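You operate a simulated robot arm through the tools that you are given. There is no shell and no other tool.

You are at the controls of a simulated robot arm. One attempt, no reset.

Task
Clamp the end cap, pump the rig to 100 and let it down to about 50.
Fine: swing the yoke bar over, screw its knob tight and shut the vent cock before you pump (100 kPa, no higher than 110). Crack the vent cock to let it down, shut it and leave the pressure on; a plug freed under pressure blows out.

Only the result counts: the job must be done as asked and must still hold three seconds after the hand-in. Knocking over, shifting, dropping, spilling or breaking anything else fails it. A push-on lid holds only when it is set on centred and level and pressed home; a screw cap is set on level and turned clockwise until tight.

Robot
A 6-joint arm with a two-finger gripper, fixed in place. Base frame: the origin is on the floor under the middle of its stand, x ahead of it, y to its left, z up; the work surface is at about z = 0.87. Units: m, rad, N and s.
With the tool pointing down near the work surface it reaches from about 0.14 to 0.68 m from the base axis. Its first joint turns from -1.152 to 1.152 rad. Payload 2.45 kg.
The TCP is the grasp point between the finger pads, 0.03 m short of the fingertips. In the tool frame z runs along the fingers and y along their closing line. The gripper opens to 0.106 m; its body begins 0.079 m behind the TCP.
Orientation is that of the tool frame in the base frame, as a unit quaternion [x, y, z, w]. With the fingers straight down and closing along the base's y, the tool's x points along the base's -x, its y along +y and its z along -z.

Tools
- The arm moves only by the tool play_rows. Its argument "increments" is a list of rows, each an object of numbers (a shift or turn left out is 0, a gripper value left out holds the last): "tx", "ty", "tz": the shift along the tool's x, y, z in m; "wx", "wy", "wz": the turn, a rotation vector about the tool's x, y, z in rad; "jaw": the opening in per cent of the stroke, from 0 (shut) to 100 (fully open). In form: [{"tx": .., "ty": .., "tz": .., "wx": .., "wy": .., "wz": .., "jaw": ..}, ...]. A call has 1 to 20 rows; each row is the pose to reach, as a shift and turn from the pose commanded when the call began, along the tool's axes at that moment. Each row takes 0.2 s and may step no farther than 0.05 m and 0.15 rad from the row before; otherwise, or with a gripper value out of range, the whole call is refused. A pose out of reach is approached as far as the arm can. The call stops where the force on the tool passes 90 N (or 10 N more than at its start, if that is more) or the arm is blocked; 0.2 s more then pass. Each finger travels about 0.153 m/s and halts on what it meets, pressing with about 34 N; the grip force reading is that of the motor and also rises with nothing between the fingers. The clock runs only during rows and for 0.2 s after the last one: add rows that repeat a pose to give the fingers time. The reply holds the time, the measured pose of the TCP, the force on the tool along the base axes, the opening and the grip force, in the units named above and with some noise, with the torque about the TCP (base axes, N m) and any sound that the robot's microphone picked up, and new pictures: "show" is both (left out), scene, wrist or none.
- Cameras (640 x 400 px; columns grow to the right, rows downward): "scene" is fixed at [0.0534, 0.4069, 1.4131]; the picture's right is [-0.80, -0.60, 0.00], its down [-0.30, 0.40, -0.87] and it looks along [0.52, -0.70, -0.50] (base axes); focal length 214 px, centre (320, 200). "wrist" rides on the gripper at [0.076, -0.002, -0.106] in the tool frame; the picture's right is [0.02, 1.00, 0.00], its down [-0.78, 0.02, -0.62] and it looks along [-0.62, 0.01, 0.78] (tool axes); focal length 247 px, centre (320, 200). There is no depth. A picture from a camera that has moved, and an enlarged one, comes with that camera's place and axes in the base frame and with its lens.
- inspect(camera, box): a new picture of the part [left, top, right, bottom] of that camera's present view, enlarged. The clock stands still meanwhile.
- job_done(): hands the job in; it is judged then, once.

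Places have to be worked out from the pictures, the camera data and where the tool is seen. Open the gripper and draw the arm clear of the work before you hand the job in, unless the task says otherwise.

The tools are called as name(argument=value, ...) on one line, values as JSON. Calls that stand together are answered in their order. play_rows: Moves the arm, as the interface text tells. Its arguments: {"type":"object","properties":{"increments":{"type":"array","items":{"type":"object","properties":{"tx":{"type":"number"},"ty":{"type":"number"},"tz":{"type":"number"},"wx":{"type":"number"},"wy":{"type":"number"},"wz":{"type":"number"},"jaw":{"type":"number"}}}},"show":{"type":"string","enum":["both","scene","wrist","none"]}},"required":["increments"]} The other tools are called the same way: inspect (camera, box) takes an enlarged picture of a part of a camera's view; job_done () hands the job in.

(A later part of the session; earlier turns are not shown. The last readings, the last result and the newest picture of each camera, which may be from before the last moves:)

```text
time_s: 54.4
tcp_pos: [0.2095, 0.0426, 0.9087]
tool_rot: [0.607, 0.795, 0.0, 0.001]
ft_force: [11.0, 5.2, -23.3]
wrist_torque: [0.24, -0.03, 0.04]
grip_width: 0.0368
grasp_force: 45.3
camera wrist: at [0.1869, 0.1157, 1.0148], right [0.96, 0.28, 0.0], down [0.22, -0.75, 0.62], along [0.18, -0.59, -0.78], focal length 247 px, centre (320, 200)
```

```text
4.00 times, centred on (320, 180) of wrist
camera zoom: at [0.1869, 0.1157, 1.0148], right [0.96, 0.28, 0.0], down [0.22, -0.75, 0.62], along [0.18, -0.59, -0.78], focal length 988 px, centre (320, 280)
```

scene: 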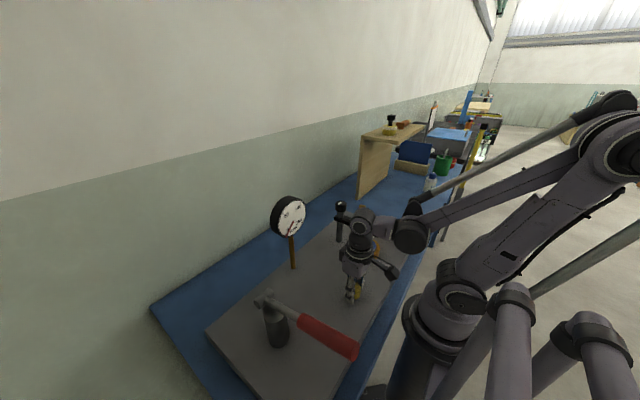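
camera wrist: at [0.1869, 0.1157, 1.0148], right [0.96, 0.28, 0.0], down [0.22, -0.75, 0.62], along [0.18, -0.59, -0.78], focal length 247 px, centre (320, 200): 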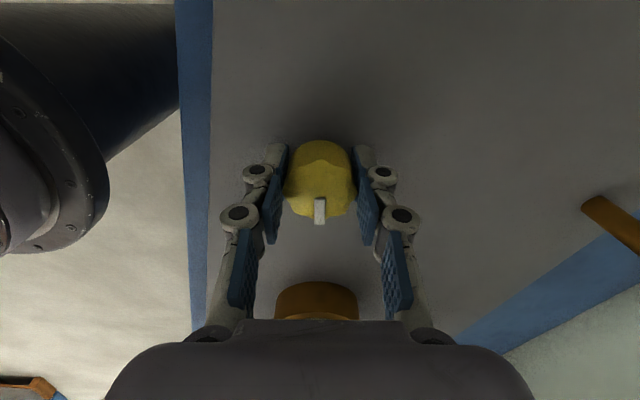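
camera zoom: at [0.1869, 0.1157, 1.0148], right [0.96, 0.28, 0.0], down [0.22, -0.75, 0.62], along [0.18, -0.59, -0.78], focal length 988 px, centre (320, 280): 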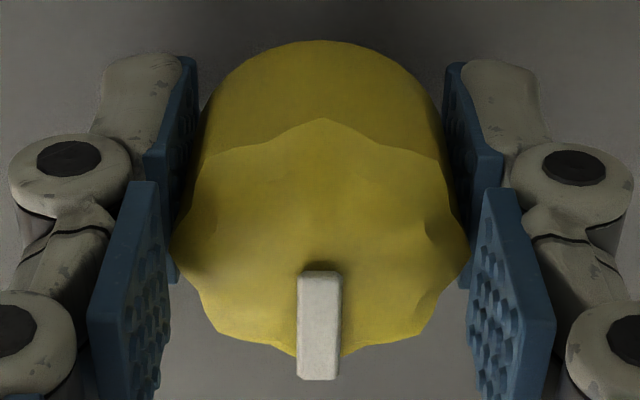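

Still free at 1.3 rad. I'll continue clockwise to find the stop.

play_rows(increments=[{"wz": 0.08}, {"wz": 0.16}, {"wz": 0.24}, {"wz": 0.32}, {"wz": 0.4}], show="wrist")

inspect(camera="wrist", box=[240, 130, 400, 230])

```text
time_s: 55.6
tcp_pos: [0.2091, 0.0404, 0.9078]
tool_rot: [0.753, 0.658, 0.001, 0.002]
ft_force: [14.4, 4.5, 3.8]
wrist_torque: [-0.03, -0.27, 0.8]
grip_width: 0.0366
grasp_force: 45.2
camera wrist: at [0.2173, 0.1175, 1.0149], right [0.99, -0.11, 0.0], down [-0.09, -0.78, 0.62], along [-0.07, -0.62, -0.78], focal length 247 px, centre (320, 200)
```

wrist: 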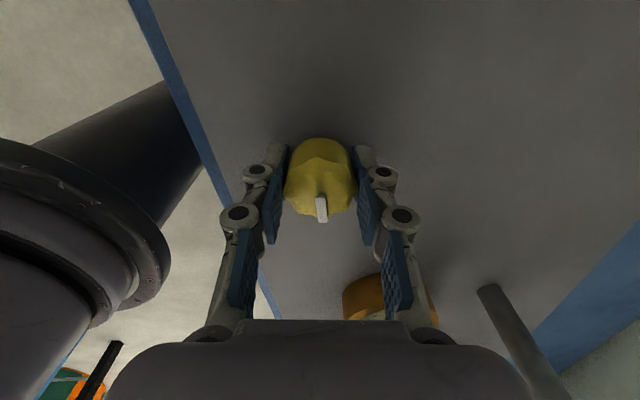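

```text
4.00 times, centred on (320, 180) of wrist
camera zoom: at [0.2173, 0.1175, 1.0149], right [0.99, -0.11, 0.0], down [-0.09, -0.78, 0.62], along [-0.07, -0.62, -0.78], focal length 988 px, centre (320, 280)
```

zoom: 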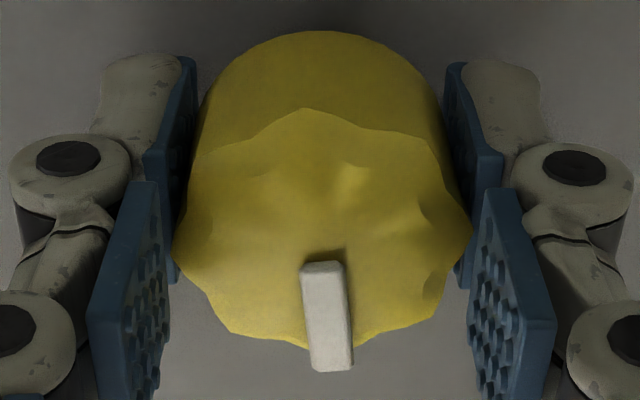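

The vent knob hit its stop with the mark at -y (same as the FILL cock), so it should be shut. Before pumping I want to be certain which end of the yoke knob is tight, so I'll release and go back to double-check the bar with the knob turned the other way.

play_rows(increments=[{"jaw": 45}, {"jaw": 65}, {"tz": -0.04}, {"tz": -0.085}, {"tz": -0.13, "wz": -0.14}, {"tz": -0.17, "wz": -0.28}, {"tz": -0.21, "wz": -0.42}, {"tz": -0.237, "wz": -0.56}, {"tz": -0.237, "wz": -0.7}, {"tz": -0.237, "wz": -0.84}, {"tz": -0.237, "wz": -0.98}, {"tz": -0.237, "wz": -1.12}, {"tz": -0.237, "wz": -1.26}, {"tz": -0.237, "wz": -1.4}, {"tz": -0.237, "wz": -1.54}, {"tz": -0.237, "wz": -1.68}, {"tz": -0.237, "wz": -1.705}, {"tz": -0.237, "wz": -1.705}], show="both")

inspect(camera="scene", box=[320, 240, 416, 300])

```text
time_s: 59.4
tcp_pos: [0.2077, 0.0412, 1.1456]
tool_rot: [-0.001, 1.0, -0.001, 0.001]
ft_force: [0.0, 0.0, -0.6]
wrist_torque: [-0.02, -0.02, 0.01]
grip_width: 0.069
grasp_force: 0.1
camera wrist: at [0.131, 0.0399, 1.2514], right [-0.03, 1.0, 0.0], down [0.78, 0.02, 0.62], along [0.62, 0.02, -0.78], focal length 247 px, centre (320, 200)
```

scene: 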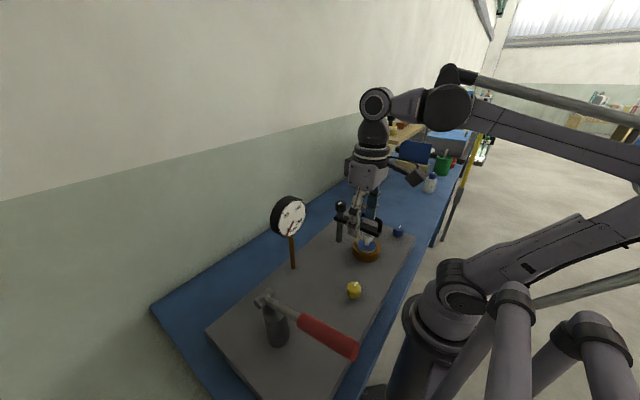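
wrist: 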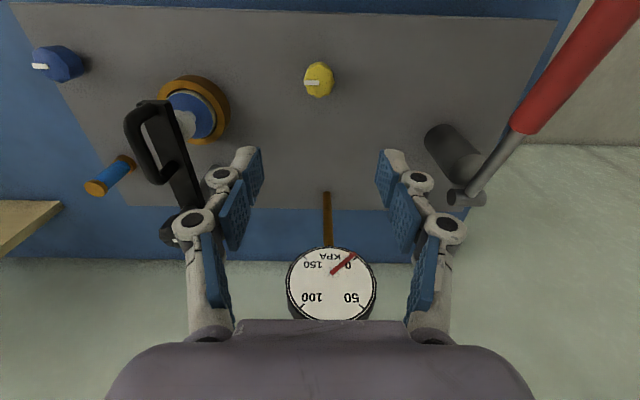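

```text
6.67 times, centred on (368, 270) of scene
camera zoom: at [0.0534, 0.4069, 1.4131], right [-0.8, -0.6, 0.0], down [-0.3, 0.4, -0.87], along [0.52, -0.7, -0.5], focal length 1430 px, centre (0, -267)
```

zoom: 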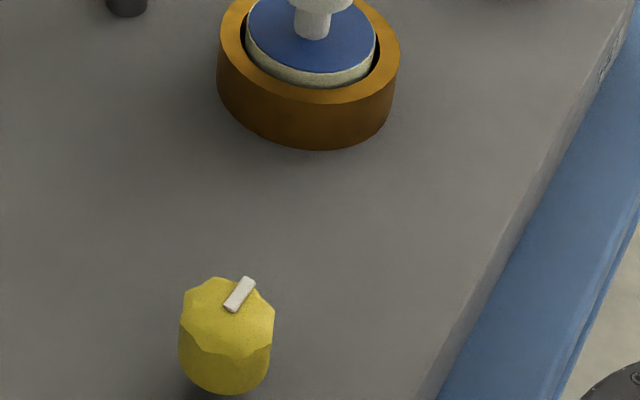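

The vent mark now matches the FILL cock's. I'll go above the yoke knob with the wrist pre-turned counter-clockwise so I can turn it clockwise for the check.

play_rows(increments=[{"tx": -0.015, "ty": -0.03, "wz": -0.13, "jaw": 60}, {"tx": -0.03, "ty": -0.06, "wz": -0.26}, {"tx": -0.05, "ty": -0.09, "wz": -0.39}, {"tx": -0.07, "ty": -0.12, "wz": -0.52}, {"tx": -0.09, "ty": -0.15, "wz": -0.65}, {"tx": -0.12, "ty": -0.175, "wz": -0.78}, {"tx": -0.145, "ty": -0.1807, "wz": -0.91}, {"tx": -0.1613, "ty": -0.1807, "wz": -1.04}, {"tx": -0.1613, "ty": -0.1807, "wz": -1.17}, {"tx": -0.1613, "ty": -0.1807, "tz": 0.02, "wz": -1.3}, {"tx": -0.1613, "ty": -0.1807, "tz": 0.05, "wz": -1.3}, {"tx": -0.1613, "ty": -0.1807, "tz": 0.05, "wz": -1.3}], show="wrist")

inspect(camera="wrist", box=[220, 80, 420, 205])

```text
time_s: 62.0
tcp_pos: [0.3703, -0.1393, 1.0937]
tool_rot: [-0.606, 0.795, 0.0, 0.0]
ft_force: [0.6, -0.5, 0.0]
wrist_torque: [0.01, 0.01, 0.02]
grip_width: 0.0637
grasp_force: 0.0
camera wrist: at [0.3512, -0.2126, 1.201], right [-0.97, 0.24, 0.0], down [0.19, 0.76, 0.62], along [0.15, 0.6, -0.78], focal length 247 px, centre (320, 200)
```

wrist: 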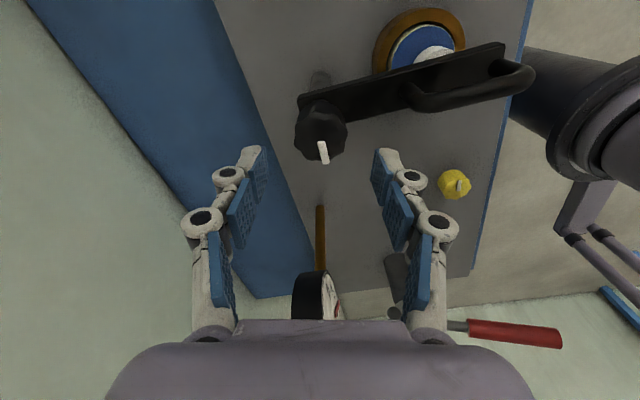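

```text
3.20 times, centred on (320, 142) of wrist
camera zoom: at [0.3512, -0.2126, 1.201], right [-0.97, 0.24, 0.0], down [0.19, 0.76, 0.62], along [0.15, 0.6, -0.78], focal length 790 px, centre (320, 384)
```

zoom: 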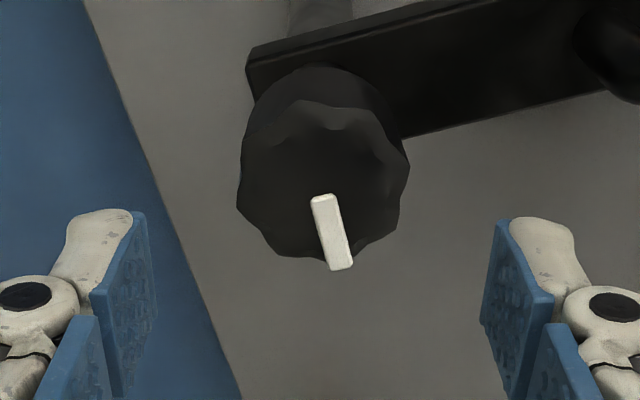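

The mark is exactly half a turn from its start. I'll grip and turn it clockwise most of the way back for the comparison test.

play_rows(increments=[{"ty": 0.0005, "tz": 0.03}, {"ty": 0.0005, "tz": 0.06}, {"ty": 0.0005, "tz": 0.0717}, {"ty": 0.0005, "tz": 0.0717}, {"ty": 0.0005, "tz": 0.0717, "jaw": 40}, {"ty": 0.0005, "tz": 0.0717, "jaw": 5}, {"ty": 0.0005, "tz": 0.0717, "jaw": 5}], show="none")

play_rows(increments=[{"wz": 0.14}, {"wz": 0.28}, {"wz": 0.42}, {"wz": 0.56}, {"wz": 0.7}, {"wz": 0.84}, {"wz": 0.98}, {"wz": 1.12}, {"wz": 1.26}, {"wz": 1.4}, {"wz": 1.54}, {"wz": 1.68}, {"wz": 1.82}, {"wz": 1.96}, {"wz": 2.1}, {"wz": 2.24}, {"wz": 2.38}], show="wrist")

inspect(camera="wrist", box=[240, 130, 400, 230])

```text
time_s: 63.6
tcp_pos: [0.3693, -0.1391, 1.0233]
tool_rot: [-0.607, 0.795, 0.0, 0.0]
ft_force: [-3.0, 1.9, -0.1]
wrist_torque: [0.01, 0.11, -0.01]
grip_width: 0.0365
grasp_force: 44.9
```

```text
time_s: 67.2
tcp_pos: [0.3704, -0.14, 1.0225]
tool_rot: [0.514, 0.858, -0.001, 0.002]
ft_force: [8.4, -23.1, 7.0]
wrist_torque: [-0.08, -0.29, 0.01]
grip_width: 0.0365
grasp_force: 44.8
camera wrist: at [0.3321, -0.0731, 1.1293], right [0.87, 0.49, 0.0], down [0.38, -0.68, 0.63], along [0.31, -0.55, -0.78], focal length 247 px, centre (320, 200)
```

wrist: 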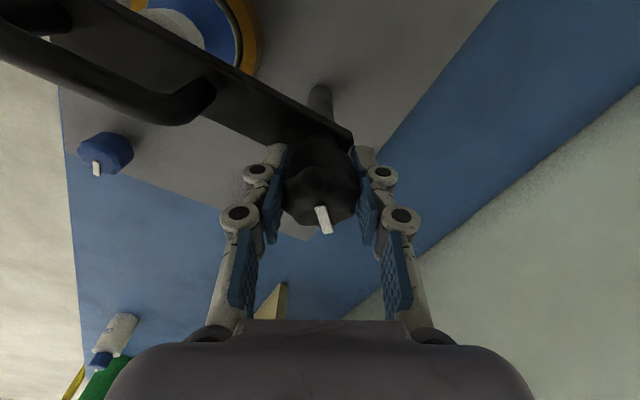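

```text
4.00 times, centred on (320, 180) of wrist
camera zoom: at [0.3321, -0.0731, 1.1293], right [0.87, 0.49, 0.0], down [0.38, -0.68, 0.63], along [0.31, -0.55, -0.78], focal length 988 px, centre (320, 280)
```

zoom: 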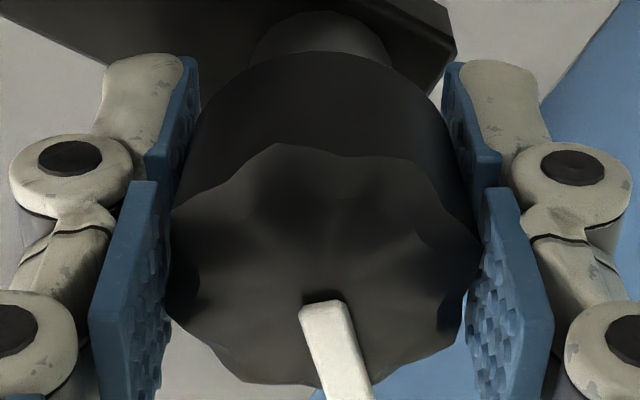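

The knob is now well away from the counter-clockwise end. I'll release it and nudge the bar handle for comparison.

play_rows(increments=[{"jaw": 40}, {"jaw": 60}, {"tz": -0.04, "jaw": 60}, {"tz": -0.08}, {"tz": -0.1}, {"tx": 0.007, "ty": -0.013, "tz": -0.1, "wz": -0.14}, {"tx": 0.014, "ty": -0.026, "tz": -0.1, "wz": -0.28}, {"tx": 0.021, "ty": -0.039, "tz": -0.1, "wz": -0.42}, {"tx": 0.028, "ty": -0.052, "tz": -0.1, "wz": -0.56}, {"tx": 0.035, "ty": -0.065, "tz": -0.1, "wz": -0.7}, {"tx": 0.042, "ty": -0.08, "tz": -0.1, "wz": -0.84}, {"tx": 0.048, "ty": -0.092, "tz": -0.1, "wz": -0.98}, {"tx": 0.0523, "ty": -0.0995, "tz": -0.1, "wz": -1.08}, {"tx": 0.0523, "ty": -0.0995, "tz": -0.1, "wz": -1.08}], show="wrist")

```text
time_s: 70.2
tcp_pos: [0.2576, -0.1406, 1.1233]
tool_rot: [-0.002, 1.0, 0.001, 0.0]
ft_force: [0.1, -0.7, 0.0]
wrist_torque: [-0.02, 0.0, 0.02]
grip_width: 0.0635
grasp_force: 0.0
camera wrist: at [0.1803, -0.1416, 1.2296], right [-0.03, 1.0, 0.0], down [0.78, 0.02, 0.62], along [0.62, 0.02, -0.78], focal length 247 px, centre (320, 200)
```

wrist: 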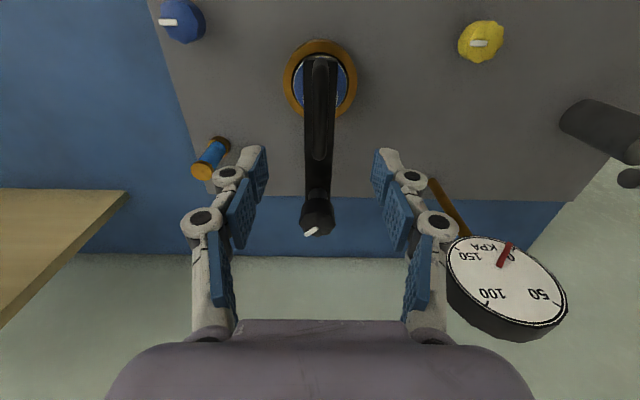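

Now grip the handle and repeat the same small nudge.

play_rows(increments=[{"tz": 0.04}, {"tz": 0.08}, {"tz": 0.0985}, {"tz": 0.0985, "jaw": 30}, {"tz": 0.0985, "jaw": 5}, {"tz": 0.0985, "jaw": 5}], show="none")

play_rows(increments=[{"ty": -0.002, "wz": -0.02}, {"ty": -0.004, "wz": -0.04}, {"ty": -0.006, "wz": -0.055}], show="none")

```text
time_s: 71.6
tcp_pos: [0.2579, -0.1403, 1.0246]
tool_rot: [-0.001, 1.0, 0.0, 0.0]
ft_force: [0.4, -0.9, -3.9]
wrist_torque: [-0.05, 0.17, -0.06]
grip_width: 0.0122
grasp_force: 38.9
```

```text
time_s: 72.4
tcp_pos: [0.2575, -0.1465, 1.0253]
tool_rot: [-0.029, 1.0, 0.0, 0.0]
ft_force: [2.4, 0.6, -14.7]
wrist_torque: [-0.03, 0.12, 0.0]
grip_width: 0.0122
grasp_force: 38.8
```

Conclusive: with the knob loosened, the bar moves freely (0.6 N), so the counter-clockwise end is tight. I'll return the bar to centre, release, and go back to re-tighten the knob.

play_rows(increments=[{"ty": 0.003, "wz": 0.028}, {"ty": 0.006, "wz": 0.055}, {"ty": 0.006, "wz": 0.055}, {"ty": 0.006, "wz": 0.055, "jaw": 30}, {"ty": 0.006, "wz": 0.055, "jaw": 60}, {"ty": 0.006, "tz": -0.04, "wz": 0.055, "jaw": 60}, {"ty": 0.006, "tz": -0.08, "wz": 0.055}, {"ty": 0.006, "tz": -0.1, "wz": 0.055}, {"ty": 0.006, "tz": -0.1, "wz": 0.055}], show="wrist")

inspect(camera="wrist", box=[240, 30, 400, 130])

```text
time_s: 74.4
tcp_pos: [0.2561, -0.1416, 1.1242]
tool_rot: [-0.002, 1.0, 0.0, 0.0]
ft_force: [-0.1, -0.8, -0.3]
wrist_torque: [0.01, 0.0, 0.0]
grip_width: 0.0637
grasp_force: 0.0
camera wrist: at [0.1796, -0.1416, 1.2315], right [-0.02, 1.0, 0.0], down [0.78, 0.02, 0.62], along [0.62, 0.02, -0.78], focal length 247 px, centre (320, 200)
```

wrist: 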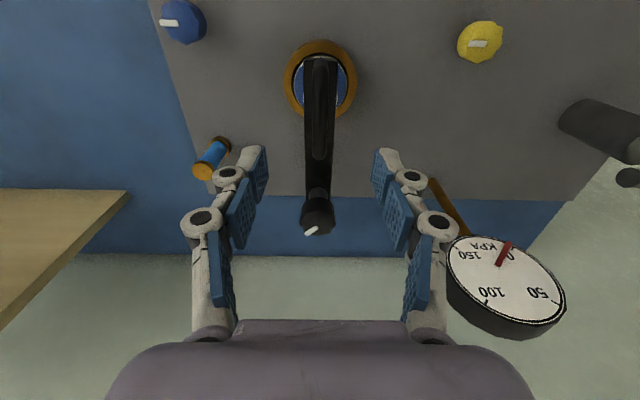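

```text
4.00 times, centred on (320, 80) of wrist
camera zoom: at [0.1796, -0.1416, 1.2315], right [-0.02, 1.0, 0.0], down [0.78, 0.02, 0.62], along [0.62, 0.02, -0.78], focal length 988 px, centre (320, 680)
```

zoom: 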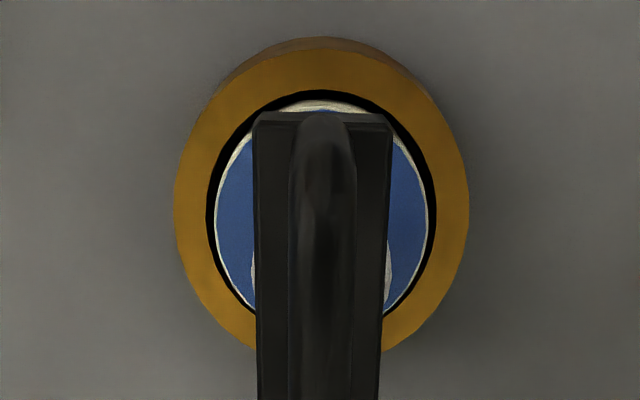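

The bar is centred again. I go to the knob with the wrist turned clockwise, grip it, then turn it counter-clockwise to the tight end.

play_rows(increments=[{"tx": -0.015, "ty": 0.0, "wz": 0.14}, {"tx": -0.03, "ty": 0.0, "wz": 0.28}, {"tx": -0.045, "ty": 0.001, "wz": 0.42}, {"tx": -0.06, "ty": 0.001, "wz": 0.56}, {"tx": -0.075, "ty": 0.001, "wz": 0.7}, {"tx": -0.09, "ty": 0.0019, "wz": 0.84}, {"tx": -0.105, "ty": 0.0019, "wz": 0.98}, {"tx": -0.1134, "ty": 0.0019, "wz": 1.1}, {"tx": -0.1134, "ty": 0.0019, "wz": 1.1}, {"tx": -0.1134, "ty": 0.0019, "tz": 0.04, "wz": 1.1}, {"tx": -0.1134, "ty": 0.0019, "tz": 0.08, "wz": 1.1}, {"tx": -0.1134, "ty": 0.0019, "tz": 0.102, "wz": 1.1}, {"tx": -0.1134, "ty": 0.0019, "tz": 0.102, "wz": 1.1}, {"tx": -0.1134, "ty": 0.0019, "tz": 0.102, "wz": 1.1, "jaw": 40}, {"tx": -0.1134, "ty": 0.0019, "tz": 0.102, "wz": 1.1, "jaw": 5}, {"tx": -0.1134, "ty": 0.0019, "tz": 0.102, "wz": 1.1, "jaw": 5}, {"tx": -0.1134, "ty": 0.0019, "tz": 0.102, "wz": 1.1, "jaw": 5}], show="wrist")

```text
time_s: 78.0
tcp_pos: [0.3695, -0.14, 1.0232]
tool_rot: [0.522, 0.853, 0.0, -0.001]
ft_force: [-12.4, -5.8, -5.6]
wrist_torque: [0.0, 0.17, 0.0]
grip_width: 0.0365
grasp_force: 44.9
camera wrist: at [0.3327, -0.071, 1.1296], right [0.88, 0.47, 0.0], down [0.37, -0.69, 0.62], along [0.29, -0.55, -0.78], focal length 247 px, centre (320, 200)
```

wrist: 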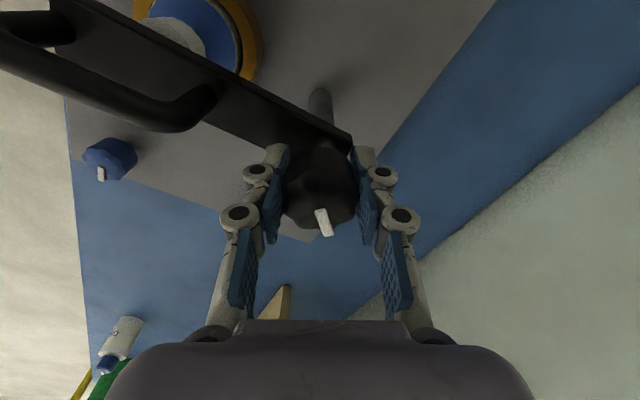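

Gripped well. Turning counter-clockwise 2.6 rad, past the stop point so it's driven home.

play_rows(increments=[{"wz": -0.137}, {"wz": -0.274}, {"wz": -0.411}, {"wz": -0.548}, {"wz": -0.685}, {"wz": -0.822}, {"wz": -0.959}, {"wz": -1.096}, {"wz": -1.233}, {"wz": -1.37}, {"wz": -1.507}, {"wz": -1.644}, {"wz": -1.781}, {"wz": -1.918}, {"wz": -2.055}, {"wz": -2.192}, {"wz": -2.329}, {"wz": -2.466}, {"wz": -2.6}, {"wz": -2.6}], show="wrist")

inspect(camera="wrist", box=[240, 130, 400, 230])

```text
time_s: 82.2
tcp_pos: [0.3703, -0.1367, 1.0229]
tool_rot: [-0.685, 0.729, 0.001, 0.0]
ft_force: [-12.9, 0.7, 6.2]
wrist_torque: [-0.88, 0.12, -0.54]
grip_width: 0.0364
grasp_force: 44.5
camera wrist: at [0.3662, -0.2126, 1.1289], right [-1.0, 0.04, 0.0], down [0.03, 0.78, 0.62], along [0.03, 0.62, -0.78], focal length 247 px, centre (320, 200)
```

wrist: 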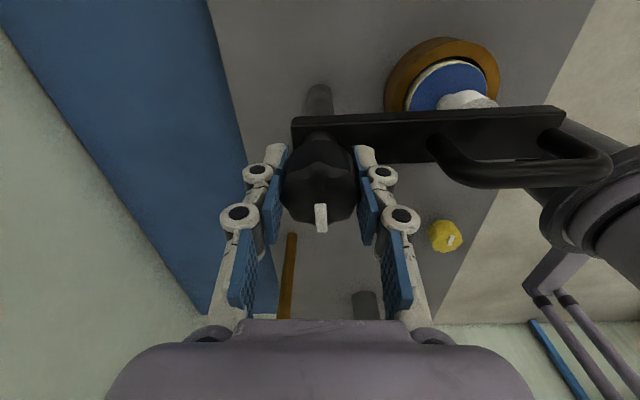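

```text
4.00 times, centred on (320, 180) of wrist
camera zoom: at [0.3662, -0.2126, 1.1289], right [-1.0, 0.04, 0.0], down [0.03, 0.78, 0.62], along [0.03, 0.62, -0.78], focal length 988 px, centre (320, 280)
```

zoom: 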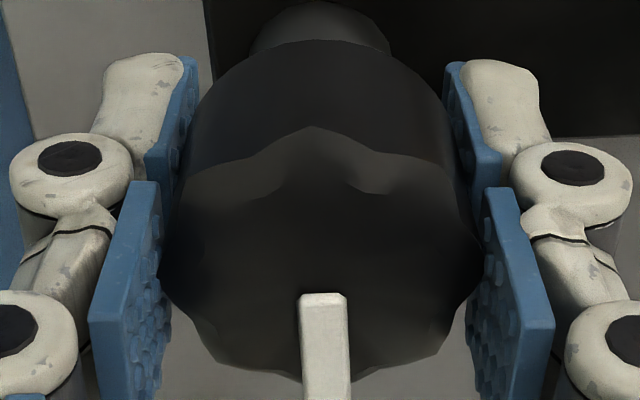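

The mark is at the +90° stop and torque showed it driven home. I'll release, rise, and move clear toward the pump lever.

play_rows(increments=[{"jaw": 40}, {"jaw": 60}, {"tz": -0.04, "jaw": 60}, {"tz": -0.09}, {"tz": -0.14}, {"tx": 0.001, "ty": 0.015, "tz": -0.16, "wz": 0.14}, {"tx": 0.002, "ty": 0.03, "tz": -0.16, "wz": 0.28}, {"tx": 0.003, "ty": 0.045, "tz": -0.16, "wz": 0.42}, {"tx": 0.004, "ty": 0.06, "tz": -0.16, "wz": 0.56}, {"tx": 0.005, "ty": 0.075, "tz": -0.16, "wz": 0.7}, {"tx": 0.006, "ty": 0.09, "tz": -0.16, "wz": 0.84}, {"tx": 0.007, "ty": 0.105, "tz": -0.16, "wz": 0.98}, {"tx": 0.008, "ty": 0.12, "tz": -0.16, "wz": 1.12}, {"tx": 0.009, "ty": 0.135, "tz": -0.16, "wz": 1.26}, {"tx": 0.0095, "ty": 0.15, "tz": -0.16, "wz": 1.4}, {"tx": 0.0095, "ty": 0.15, "tz": -0.16, "wz": 1.508}, {"tx": 0.0095, "ty": 0.15, "tz": -0.16, "wz": 1.508}], show="both")

inspect(camera="scene", box=[320, 190, 416, 250])

```text
time_s: 85.8
tcp_pos: [0.2193, -0.1365, 1.1821]
tool_rot: [0.003, 1.0, -0.001, 0.0]
ft_force: [-0.3, 0.0, 0.5]
wrist_torque: [0.0, -0.01, 0.02]
grip_width: 0.0638
grasp_force: 0.2
camera wrist: at [0.1428, -0.1375, 1.289], right [-0.01, 1.0, 0.0], down [0.78, 0.01, 0.62], along [0.62, 0.01, -0.78], focal length 247 px, centre (320, 200)
```

scene: 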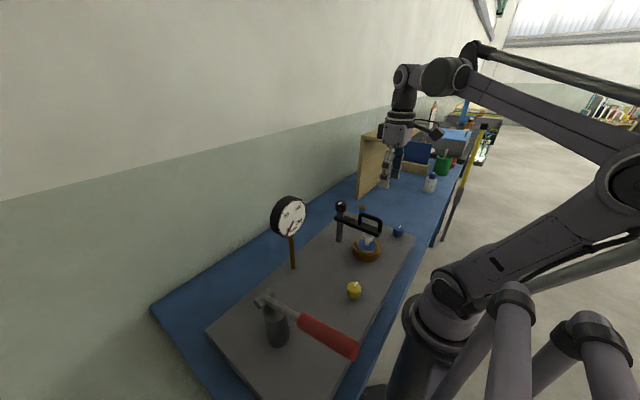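
wrist: 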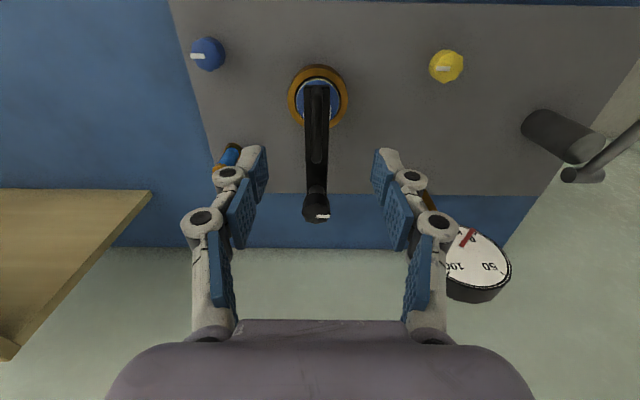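

```text
6.67 times, centred on (368, 220) of scene
camera zoom: at [0.0534, 0.4069, 1.4131], right [-0.8, -0.6, 0.0], down [-0.3, 0.4, -0.87], along [0.52, -0.7, -0.5], focal length 1430 px, centre (0, 67)
```

zoom: 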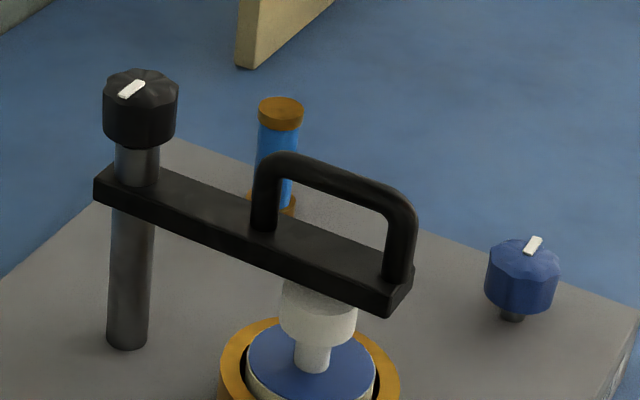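

The clamp looks right with the mark at +y. I'll move over to the pump lever with the wrist camera for a closer fix.

play_rows(increments=[{"tx": 0.0, "ty": 0.04, "tz": -0.02}, {"tx": 0.0, "ty": 0.085, "tz": -0.03}, {"tx": 0.0, "ty": 0.13, "tz": -0.04}, {"tx": 0.01, "ty": 0.175, "tz": -0.04}, {"tx": 0.02, "ty": 0.22, "tz": -0.04}, {"tx": 0.03, "ty": 0.26, "tz": -0.04}, {"tx": 0.04, "ty": 0.3, "tz": -0.04}, {"tx": 0.05, "ty": 0.34, "tz": -0.04}, {"tx": 0.05, "ty": 0.34, "tz": -0.04}], show="both")

inspect(camera="wrist", box=[240, 0, 480, 150])

```text
time_s: 87.8
tcp_pos: [0.1715, 0.2039, 1.2219]
tool_rot: [0.002, 1.0, 0.0, 0.0]
ft_force: [0.0, 0.3, -0.2]
wrist_torque: [-0.03, -0.02, -0.01]
grip_width: 0.0637
grasp_force: 0.1
camera wrist: at [0.0944, 0.2028, 1.3293], right [-0.02, 1.0, 0.0], down [0.78, 0.01, 0.62], along [0.62, 0.01, -0.78], focal length 247 px, centre (320, 200)
```

scene: 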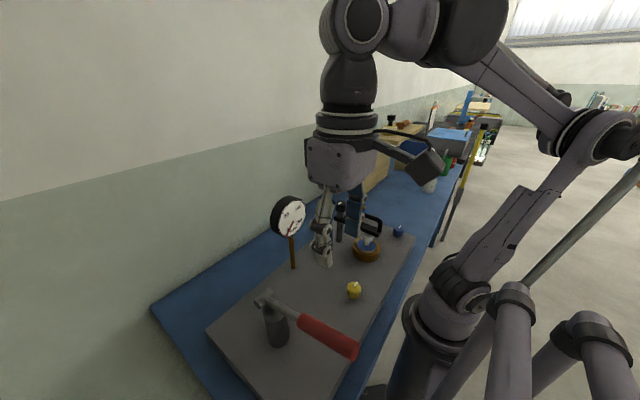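
wrist: 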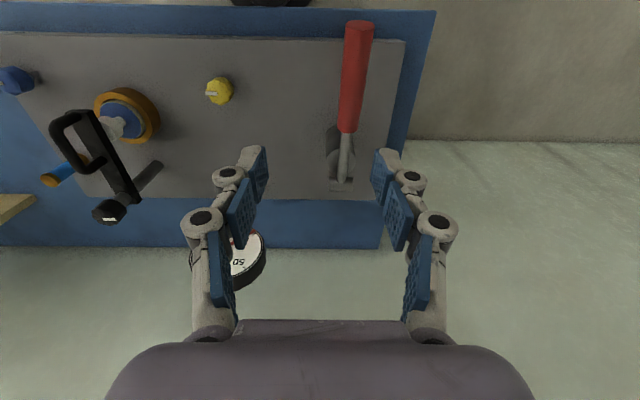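

```text
2.67 times, centred on (360, 75) of wrist
camera zoom: at [0.0944, 0.2028, 1.3293], right [-0.02, 1.0, 0.0], down [0.78, 0.01, 0.62], along [0.62, 0.01, -0.78], focal length 659 px, centre (213, 533)
```

zoom: 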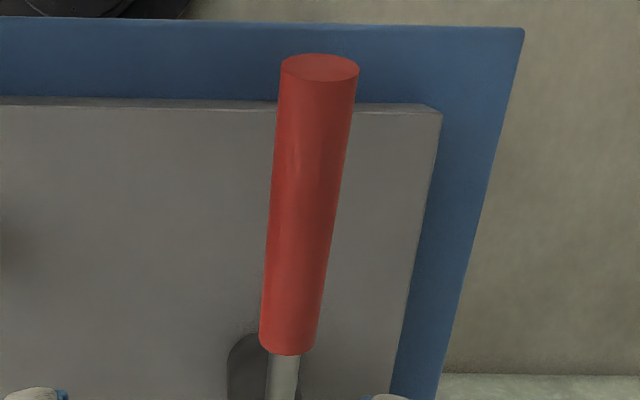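

The lever lies in the y≈0.242 plane: pivot near (0.33, 0.99), red grip from x≈0.225 to x≈0.11 sloping up about 13° toward the robot, diameter ~0.028. I'll line up above the grip.

play_rows(increments=[{"tx": 0.008, "ty": 0.015, "tz": 0.03, "jaw": 80}, {"tx": 0.015, "ty": 0.028, "tz": 0.07}, {"tx": 0.0215, "ty": 0.038, "tz": 0.11}, {"tx": 0.0215, "ty": 0.038, "tz": 0.13}, {"tx": 0.0215, "ty": 0.038, "tz": 0.13}], show="both")

inspect(camera="wrist", box=[220, 60, 420, 185])

```text
time_s: 89.0
tcp_pos: [0.151, 0.2416, 1.0927]
tool_rot: [0.003, 1.0, 0.0, 0.0]
ft_force: [0.0, -0.2, 0.4]
wrist_torque: [0.03, -0.03, -0.01]
grip_width: 0.0846
grasp_force: 0.0
camera wrist: at [0.0734, 0.2408, 1.199], right [-0.02, 1.0, 0.0], down [0.78, 0.01, 0.62], along [0.62, 0.01, -0.78], focal length 247 px, centre (320, 200)
```

scene: 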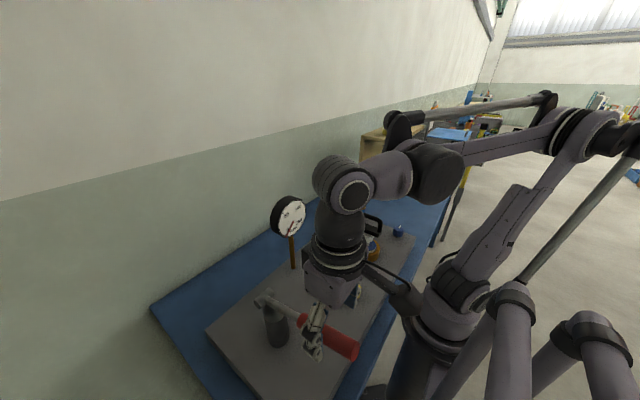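
wrist: 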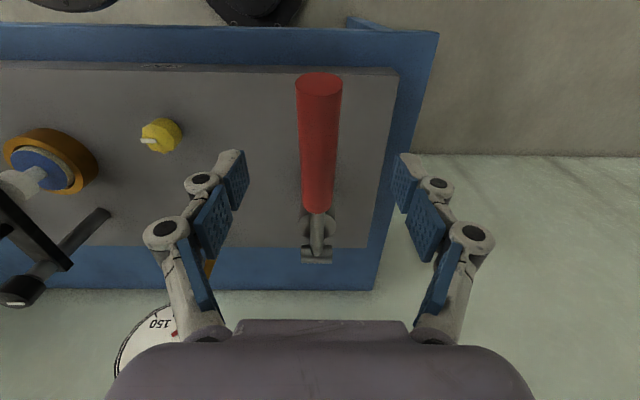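

```text
3.20 times, centred on (320, 122) of wrist
camera zoom: at [0.0734, 0.2408, 1.199], right [-0.02, 1.0, 0.0], down [0.78, 0.01, 0.62], along [0.62, 0.01, -0.78], focal length 790 px, centre (320, 448)
```

zoom: 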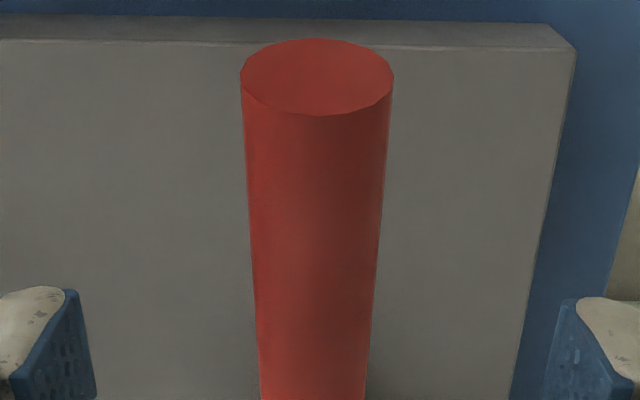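

The grip is centred between the fingers. I'll descend onto it and close.

play_rows(increments=[{"tz": 0.03}, {"tz": 0.05}, {"tz": 0.06}, {"tz": 0.06, "jaw": 50}, {"tz": 0.06, "jaw": 5}, {"tz": 0.06, "jaw": 5}, {"tz": 0.06, "jaw": 5}], show="both")

inspect(camera="scene", box=[260, 180, 324, 220])

```text
time_s: 90.6
tcp_pos: [0.1515, 0.2394, 1.033]
tool_rot: [0.002, 1.0, 0.0, 0.0]
ft_force: [2.9, -10.6, -11.2]
wrist_torque: [0.09, 1.13, 0.18]
grip_width: 0.0262
grasp_force: 44.8
camera wrist: at [0.0737, 0.2399, 1.1388], right [-0.02, 1.0, 0.0], down [0.78, 0.01, 0.62], along [0.62, 0.01, -0.78], focal length 247 px, centre (320, 200)
```

scene: 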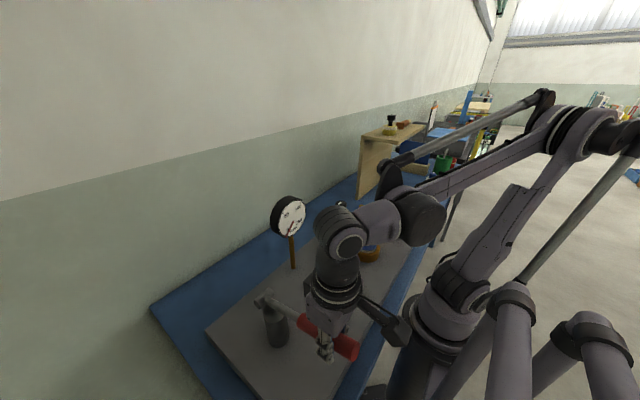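
wrist: 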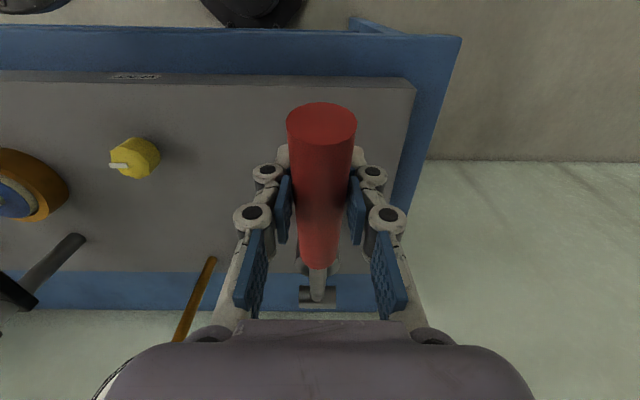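

```text
10.00 times, centred on (292, 200) of scene
camera zoom: at [0.0536, 0.4066, 1.4132], right [-0.8, -0.6, 0.0], down [-0.3, 0.4, -0.87], along [0.52, -0.7, -0.5], focal length 2145 px, centre (600, 200)
```

zoom: 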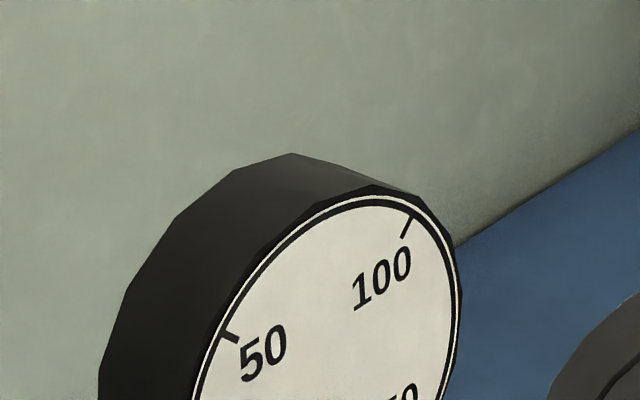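

The lever is gripped. I'll try a small downward stroke along its arc and check force and gauge.

play_rows(increments=[{"tx": 0.002, "tz": 0.01}, {"tx": 0.0035, "tz": 0.02}, {"tx": 0.0045, "tz": 0.03}, {"tx": 0.0045, "tz": 0.03}], show="none")

inspect(camera="scene", box=[260, 190, 324, 240])

```text
time_s: 91.6
tcp_pos: [0.1457, 0.2398, 1.0027]
tool_rot: [0.002, 1.0, -0.001, 0.002]
ft_force: [3.2, -17.1, 5.6]
wrist_torque: [0.26, -0.74, 0.22]
grip_width: 0.0254
grasp_force: 43.9
```

```text
8.00 times, centred on (292, 215) of scene
camera zoom: at [0.0535, 0.4063, 1.4133], right [-0.8, -0.6, 0.0], down [-0.3, 0.4, -0.87], along [0.52, -0.69, -0.5], focal length 1716 px, centre (544, 80)
```

zoom: 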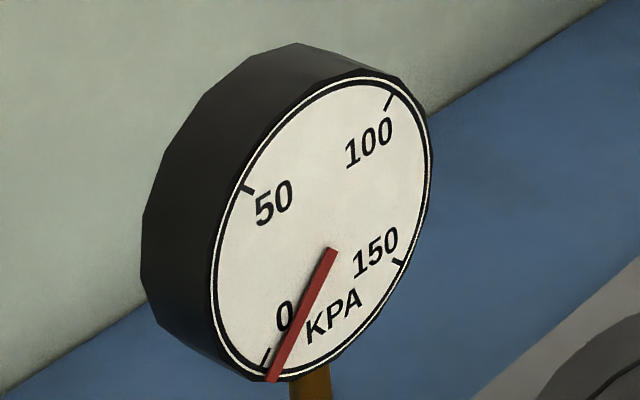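

Little resistance and no pressure yet. I continue the downstroke further.

play_rows(increments=[{"tx": 0.0005, "tz": 0.01}, {"tx": 0.0005, "tz": 0.02}, {"tx": 0.0, "tz": 0.03}, {"tx": 0.0, "tz": 0.03}], show="scene")

inspect(camera="scene", box=[260, 190, 324, 240])

```text
time_s: 92.6
tcp_pos: [0.1442, 0.2402, 0.9731]
tool_rot: [0.002, 1.0, 0.0, -0.002]
ft_force: [-10.6, -16.2, 5.5]
wrist_torque: [0.25, -0.7, 0.16]
grip_width: 0.0254
grasp_force: 44.6
```

scene: 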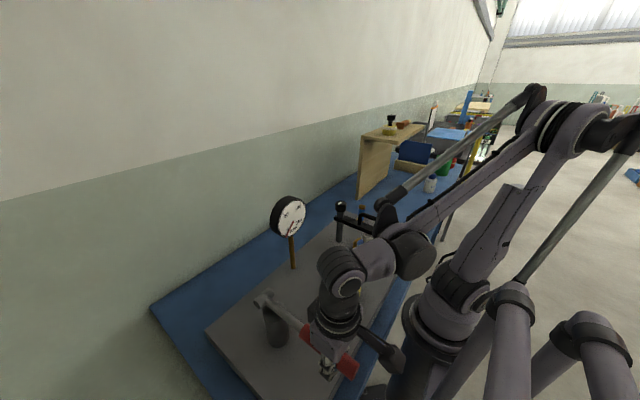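

```text
8.00 times, centred on (292, 215) of scene
camera zoom: at [0.0531, 0.4064, 1.4133], right [-0.8, -0.6, 0.0], down [-0.3, 0.4, -0.87], along [0.52, -0.7, -0.5], focal length 1716 px, centre (544, 80)
```

zoom: 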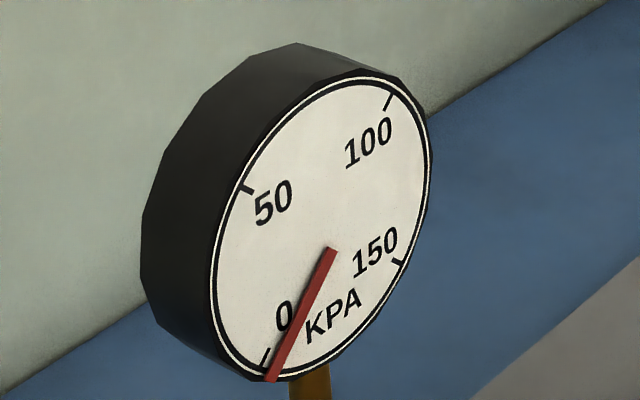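

Still no pressure and the lever moves easily. I continue down toward the lower stop.

play_rows(increments=[{"tx": -0.002, "tz": 0.01}, {"tx": -0.004, "tz": 0.02}, {"tx": -0.006, "tz": 0.03}, {"tx": -0.006, "tz": 0.03}], show="none")

inspect(camera="scene", box=[260, 190, 324, 240])

```text
time_s: 93.6
tcp_pos: [0.1512, 0.2408, 0.9431]
tool_rot: [0.003, 1.0, 0.001, -0.001]
ft_force: [-14.9, -5.8, 1.2]
wrist_torque: [0.04, -0.54, 0.13]
grip_width: 0.0252
grasp_force: 42.2
```

```text
8.00 times, centred on (292, 215) of scene
camera zoom: at [0.053, 0.4067, 1.4132], right [-0.8, -0.6, 0.0], down [-0.3, 0.4, -0.87], along [0.52, -0.7, -0.5], focal length 1716 px, centre (544, 80)
```

zoom: 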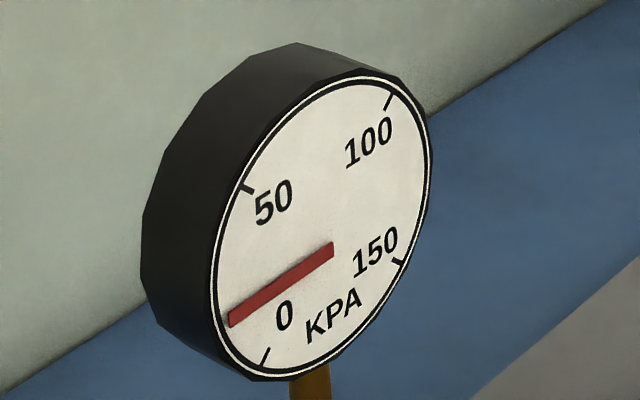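

The gauge has risen to about 23 kPa, so the clamp and vent hold pressure. I'll check whether it's still rising and probe a bit lower to find the stroke's end.

play_rows(increments=[{"tx": -0.001, "tz": 0.004}, {"tx": -0.0015, "tz": 0.008}, {"tx": -0.0015, "tz": 0.008}], show="none")

inspect(camera="scene", box=[260, 190, 324, 240])

inspect(camera="scene", box=[230, 270, 390, 370])

```text
time_s: 94.4
tcp_pos: [0.153, 0.2414, 0.9352]
tool_rot: [0.003, 1.0, 0.0, 0.001]
ft_force: [-9.7, -4.0, 4.1]
wrist_torque: [-0.05, -0.64, 0.28]
grip_width: 0.0254
grasp_force: 42.3
```

```text
8.00 times, centred on (292, 215) of scene
camera zoom: at [0.0531, 0.4067, 1.4132], right [-0.8, -0.6, 0.0], down [-0.3, 0.4, -0.87], along [0.52, -0.7, -0.5], focal length 1716 px, centre (544, 80)
```

zoom: 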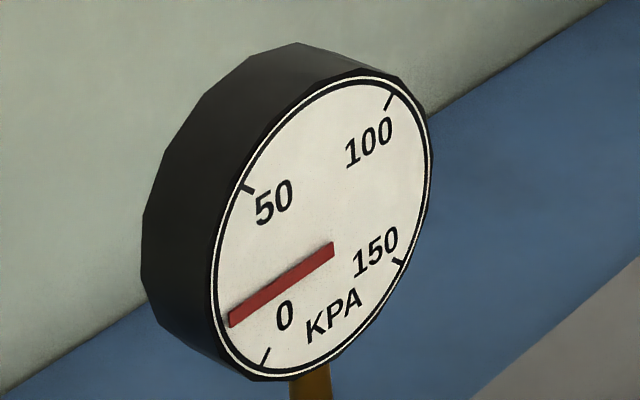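

```text
4.00 times, centred on (310, 320) of scene
camera zoom: at [0.0531, 0.4067, 1.4132], right [-0.8, -0.6, 0.0], down [-0.3, 0.4, -0.87], along [0.52, -0.7, -0.5], focal length 858 px, centre (360, -280)
```

zoom: 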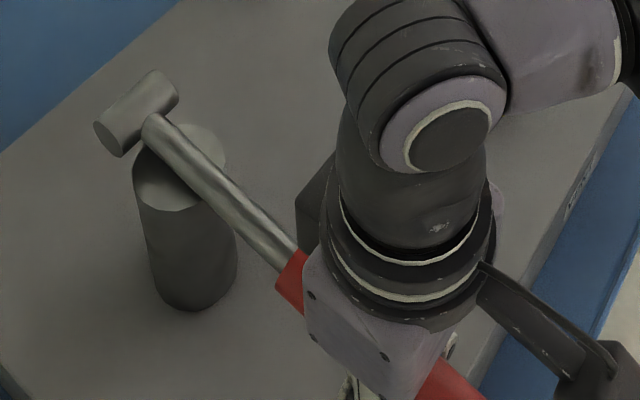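

One full downstroke gave a step to ~23 kPa that holds. Now the upstroke along the arc back to the start angle, then check the gauge.

play_rows(increments=[{"tx": 0.0056, "tz": -0.023}, {"tx": 0.0075, "tz": -0.04}, {"tx": 0.0084, "tz": -0.055}, {"tx": 0.008, "tz": -0.068}, {"tx": 0.0066, "tz": -0.0805}, {"tx": 0.0033, "tz": -0.0978}, {"tx": 0.0033, "tz": -0.0978}], show="none")

inspect(camera="scene", box=[260, 190, 324, 240])

```text
time_s: 96.0
tcp_pos: [0.1473, 0.239, 1.0323]
tool_rot: [0.003, 1.0, -0.001, -0.005]
ft_force: [-30.7, -5.0, -38.5]
wrist_torque: [0.06, 0.26, 0.05]
grip_width: 0.0263
grasp_force: 45.0
```

```text
8.00 times, centred on (292, 215) of scene
camera zoom: at [0.0526, 0.407, 1.4131], right [-0.8, -0.6, 0.0], down [-0.3, 0.4, -0.87], along [0.52, -0.7, -0.5], focal length 1716 px, centre (544, 80)
```

zoom: 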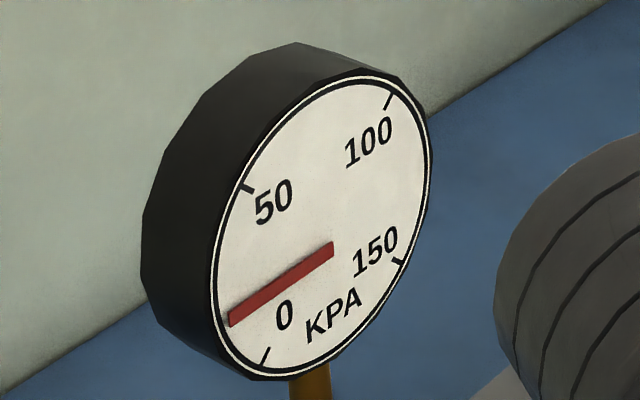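

The upper stop is at z≈1.032 and pressure holds at ~23. Second downstroke now.

play_rows(increments=[{"tx": 0.0025, "tz": 0.017}, {"tx": 0.004, "tz": 0.035}, {"tx": 0.0045, "tz": 0.052}, {"tx": 0.0035, "tz": 0.067}, {"tx": 0.002, "tz": 0.08}, {"tx": -0.001, "tz": 0.091}, {"tx": -0.001, "tz": 0.091}], show="none")

inspect(camera="scene", box=[260, 190, 324, 240])

```text
time_s: 97.6
tcp_pos: [0.1505, 0.24, 0.9412]
tool_rot: [0.004, 1.0, -0.001, 0.0]
ft_force: [-8.0, -17.7, 4.0]
wrist_torque: [0.29, -0.51, 0.18]
grip_width: 0.0254
grasp_force: 44.0
```

```text
8.00 times, centred on (292, 215) of scene
camera zoom: at [0.0532, 0.4064, 1.4133], right [-0.8, -0.6, 0.0], down [-0.3, 0.4, -0.87], along [0.52, -0.69, -0.5], focal length 1716 px, centre (544, 80)
```

zoom: 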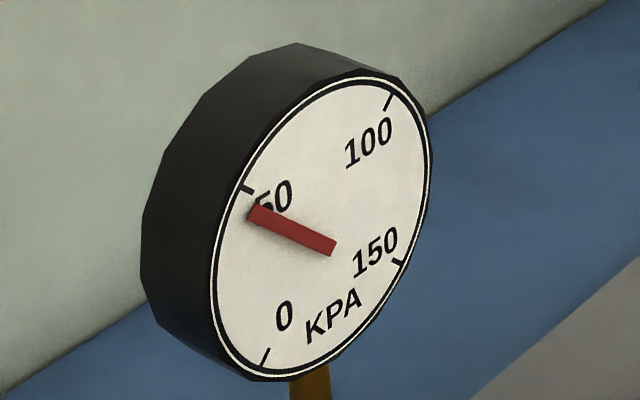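

Now right about 50: each stroke adds ~25 kPa. Third stroke: up, then down, checking after.

play_rows(increments=[{"tx": 0.003, "tz": -0.012}, {"tx": 0.0045, "tz": -0.026}, {"tx": 0.0055, "tz": -0.042}, {"tx": 0.005, "tz": -0.058}, {"tx": 0.003, "tz": -0.075}, {"tx": 0.0, "tz": -0.09}, {"tx": 0.0, "tz": -0.09}], show="none")

play_rows(increments=[{"tx": 0.0025, "tz": 0.017}, {"tx": 0.0045, "tz": 0.035}, {"tx": 0.005, "tz": 0.052}, {"tx": 0.0035, "tz": 0.067}, {"tx": 0.002, "tz": 0.08}, {"tx": 0.0, "tz": 0.091}, {"tx": 0.0, "tz": 0.091}], show="none")

inspect(camera="scene", box=[260, 190, 324, 240])

```text
time_s: 99.2
tcp_pos: [0.1492, 0.2405, 1.0298]
tool_rot: [0.001, 1.0, 0.0, -0.004]
ft_force: [-25.3, -0.5, -46.7]
wrist_torque: [0.11, 0.47, 0.2]
grip_width: 0.0262
grasp_force: 44.4
```

```text
time_s: 100.8
tcp_pos: [0.1512, 0.2406, 0.9406]
tool_rot: [0.003, 1.0, 0.001, 0.0]
ft_force: [-3.9, -2.4, 4.9]
wrist_torque: [-0.07, -0.52, 0.29]
grip_width: 0.0252
grasp_force: 43.1
```

```text
8.00 times, centred on (292, 215) of scene
camera zoom: at [0.0533, 0.4068, 1.4132], right [-0.8, -0.6, 0.0], down [-0.3, 0.4, -0.87], along [0.52, -0.7, -0.5], focal length 1716 px, centre (544, 80)
```

zoom: 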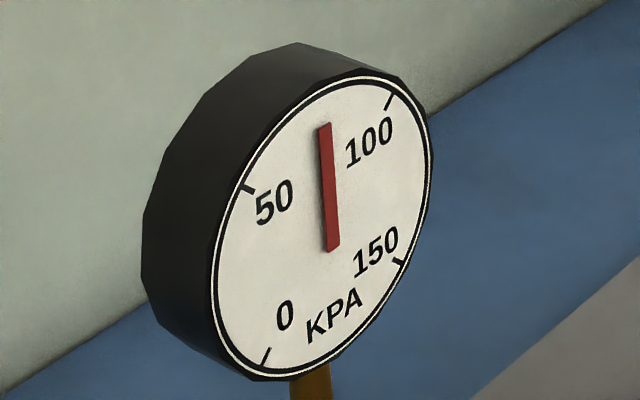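

About 75 kPa. Fourth and last stroke: up (slightly less, to avoid pressing the stop), then down.

play_rows(increments=[{"tx": 0.003, "tz": -0.012}, {"tx": 0.0045, "tz": -0.026}, {"tx": 0.0055, "tz": -0.042}, {"tx": 0.0045, "tz": -0.058}, {"tx": 0.002, "tz": -0.075}, {"tx": -0.001, "tz": -0.089}, {"tx": -0.001, "tz": -0.089}], show="none")

play_rows(increments=[{"tx": 0.0025, "tz": 0.017}, {"tx": 0.0045, "tz": 0.035}, {"tx": 0.005, "tz": 0.052}, {"tx": 0.0035, "tz": 0.067}, {"tx": 0.002, "tz": 0.08}, {"tx": 0.0005, "tz": 0.09}, {"tx": 0.0005, "tz": 0.09}], show="none")

inspect(camera="scene", box=[260, 190, 324, 240])

```text
time_s: 102.4
tcp_pos: [0.1493, 0.2395, 1.0282]
tool_rot: [0.003, 1.0, -0.001, -0.004]
ft_force: [-21.8, -7.1, -37.6]
wrist_torque: [-0.07, 0.78, -0.14]
grip_width: 0.0261
grasp_force: 44.9
```

```text
time_s: 104.0
tcp_pos: [0.1532, 0.2415, 0.9396]
tool_rot: [0.003, 1.0, 0.001, 0.0]
ft_force: [1.0, -7.5, 5.6]
wrist_torque: [0.01, -0.54, 0.31]
grip_width: 0.0255
grasp_force: 42.5
```

```text
8.00 times, centred on (292, 215) of scene
camera zoom: at [0.0534, 0.4067, 1.4132], right [-0.8, -0.6, 0.0], down [-0.3, 0.4, -0.87], along [0.52, -0.7, -0.5], focal length 1716 px, centre (544, 80)
```

zoom: 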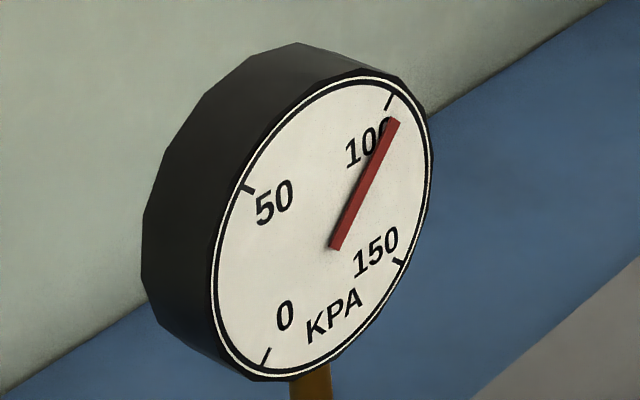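

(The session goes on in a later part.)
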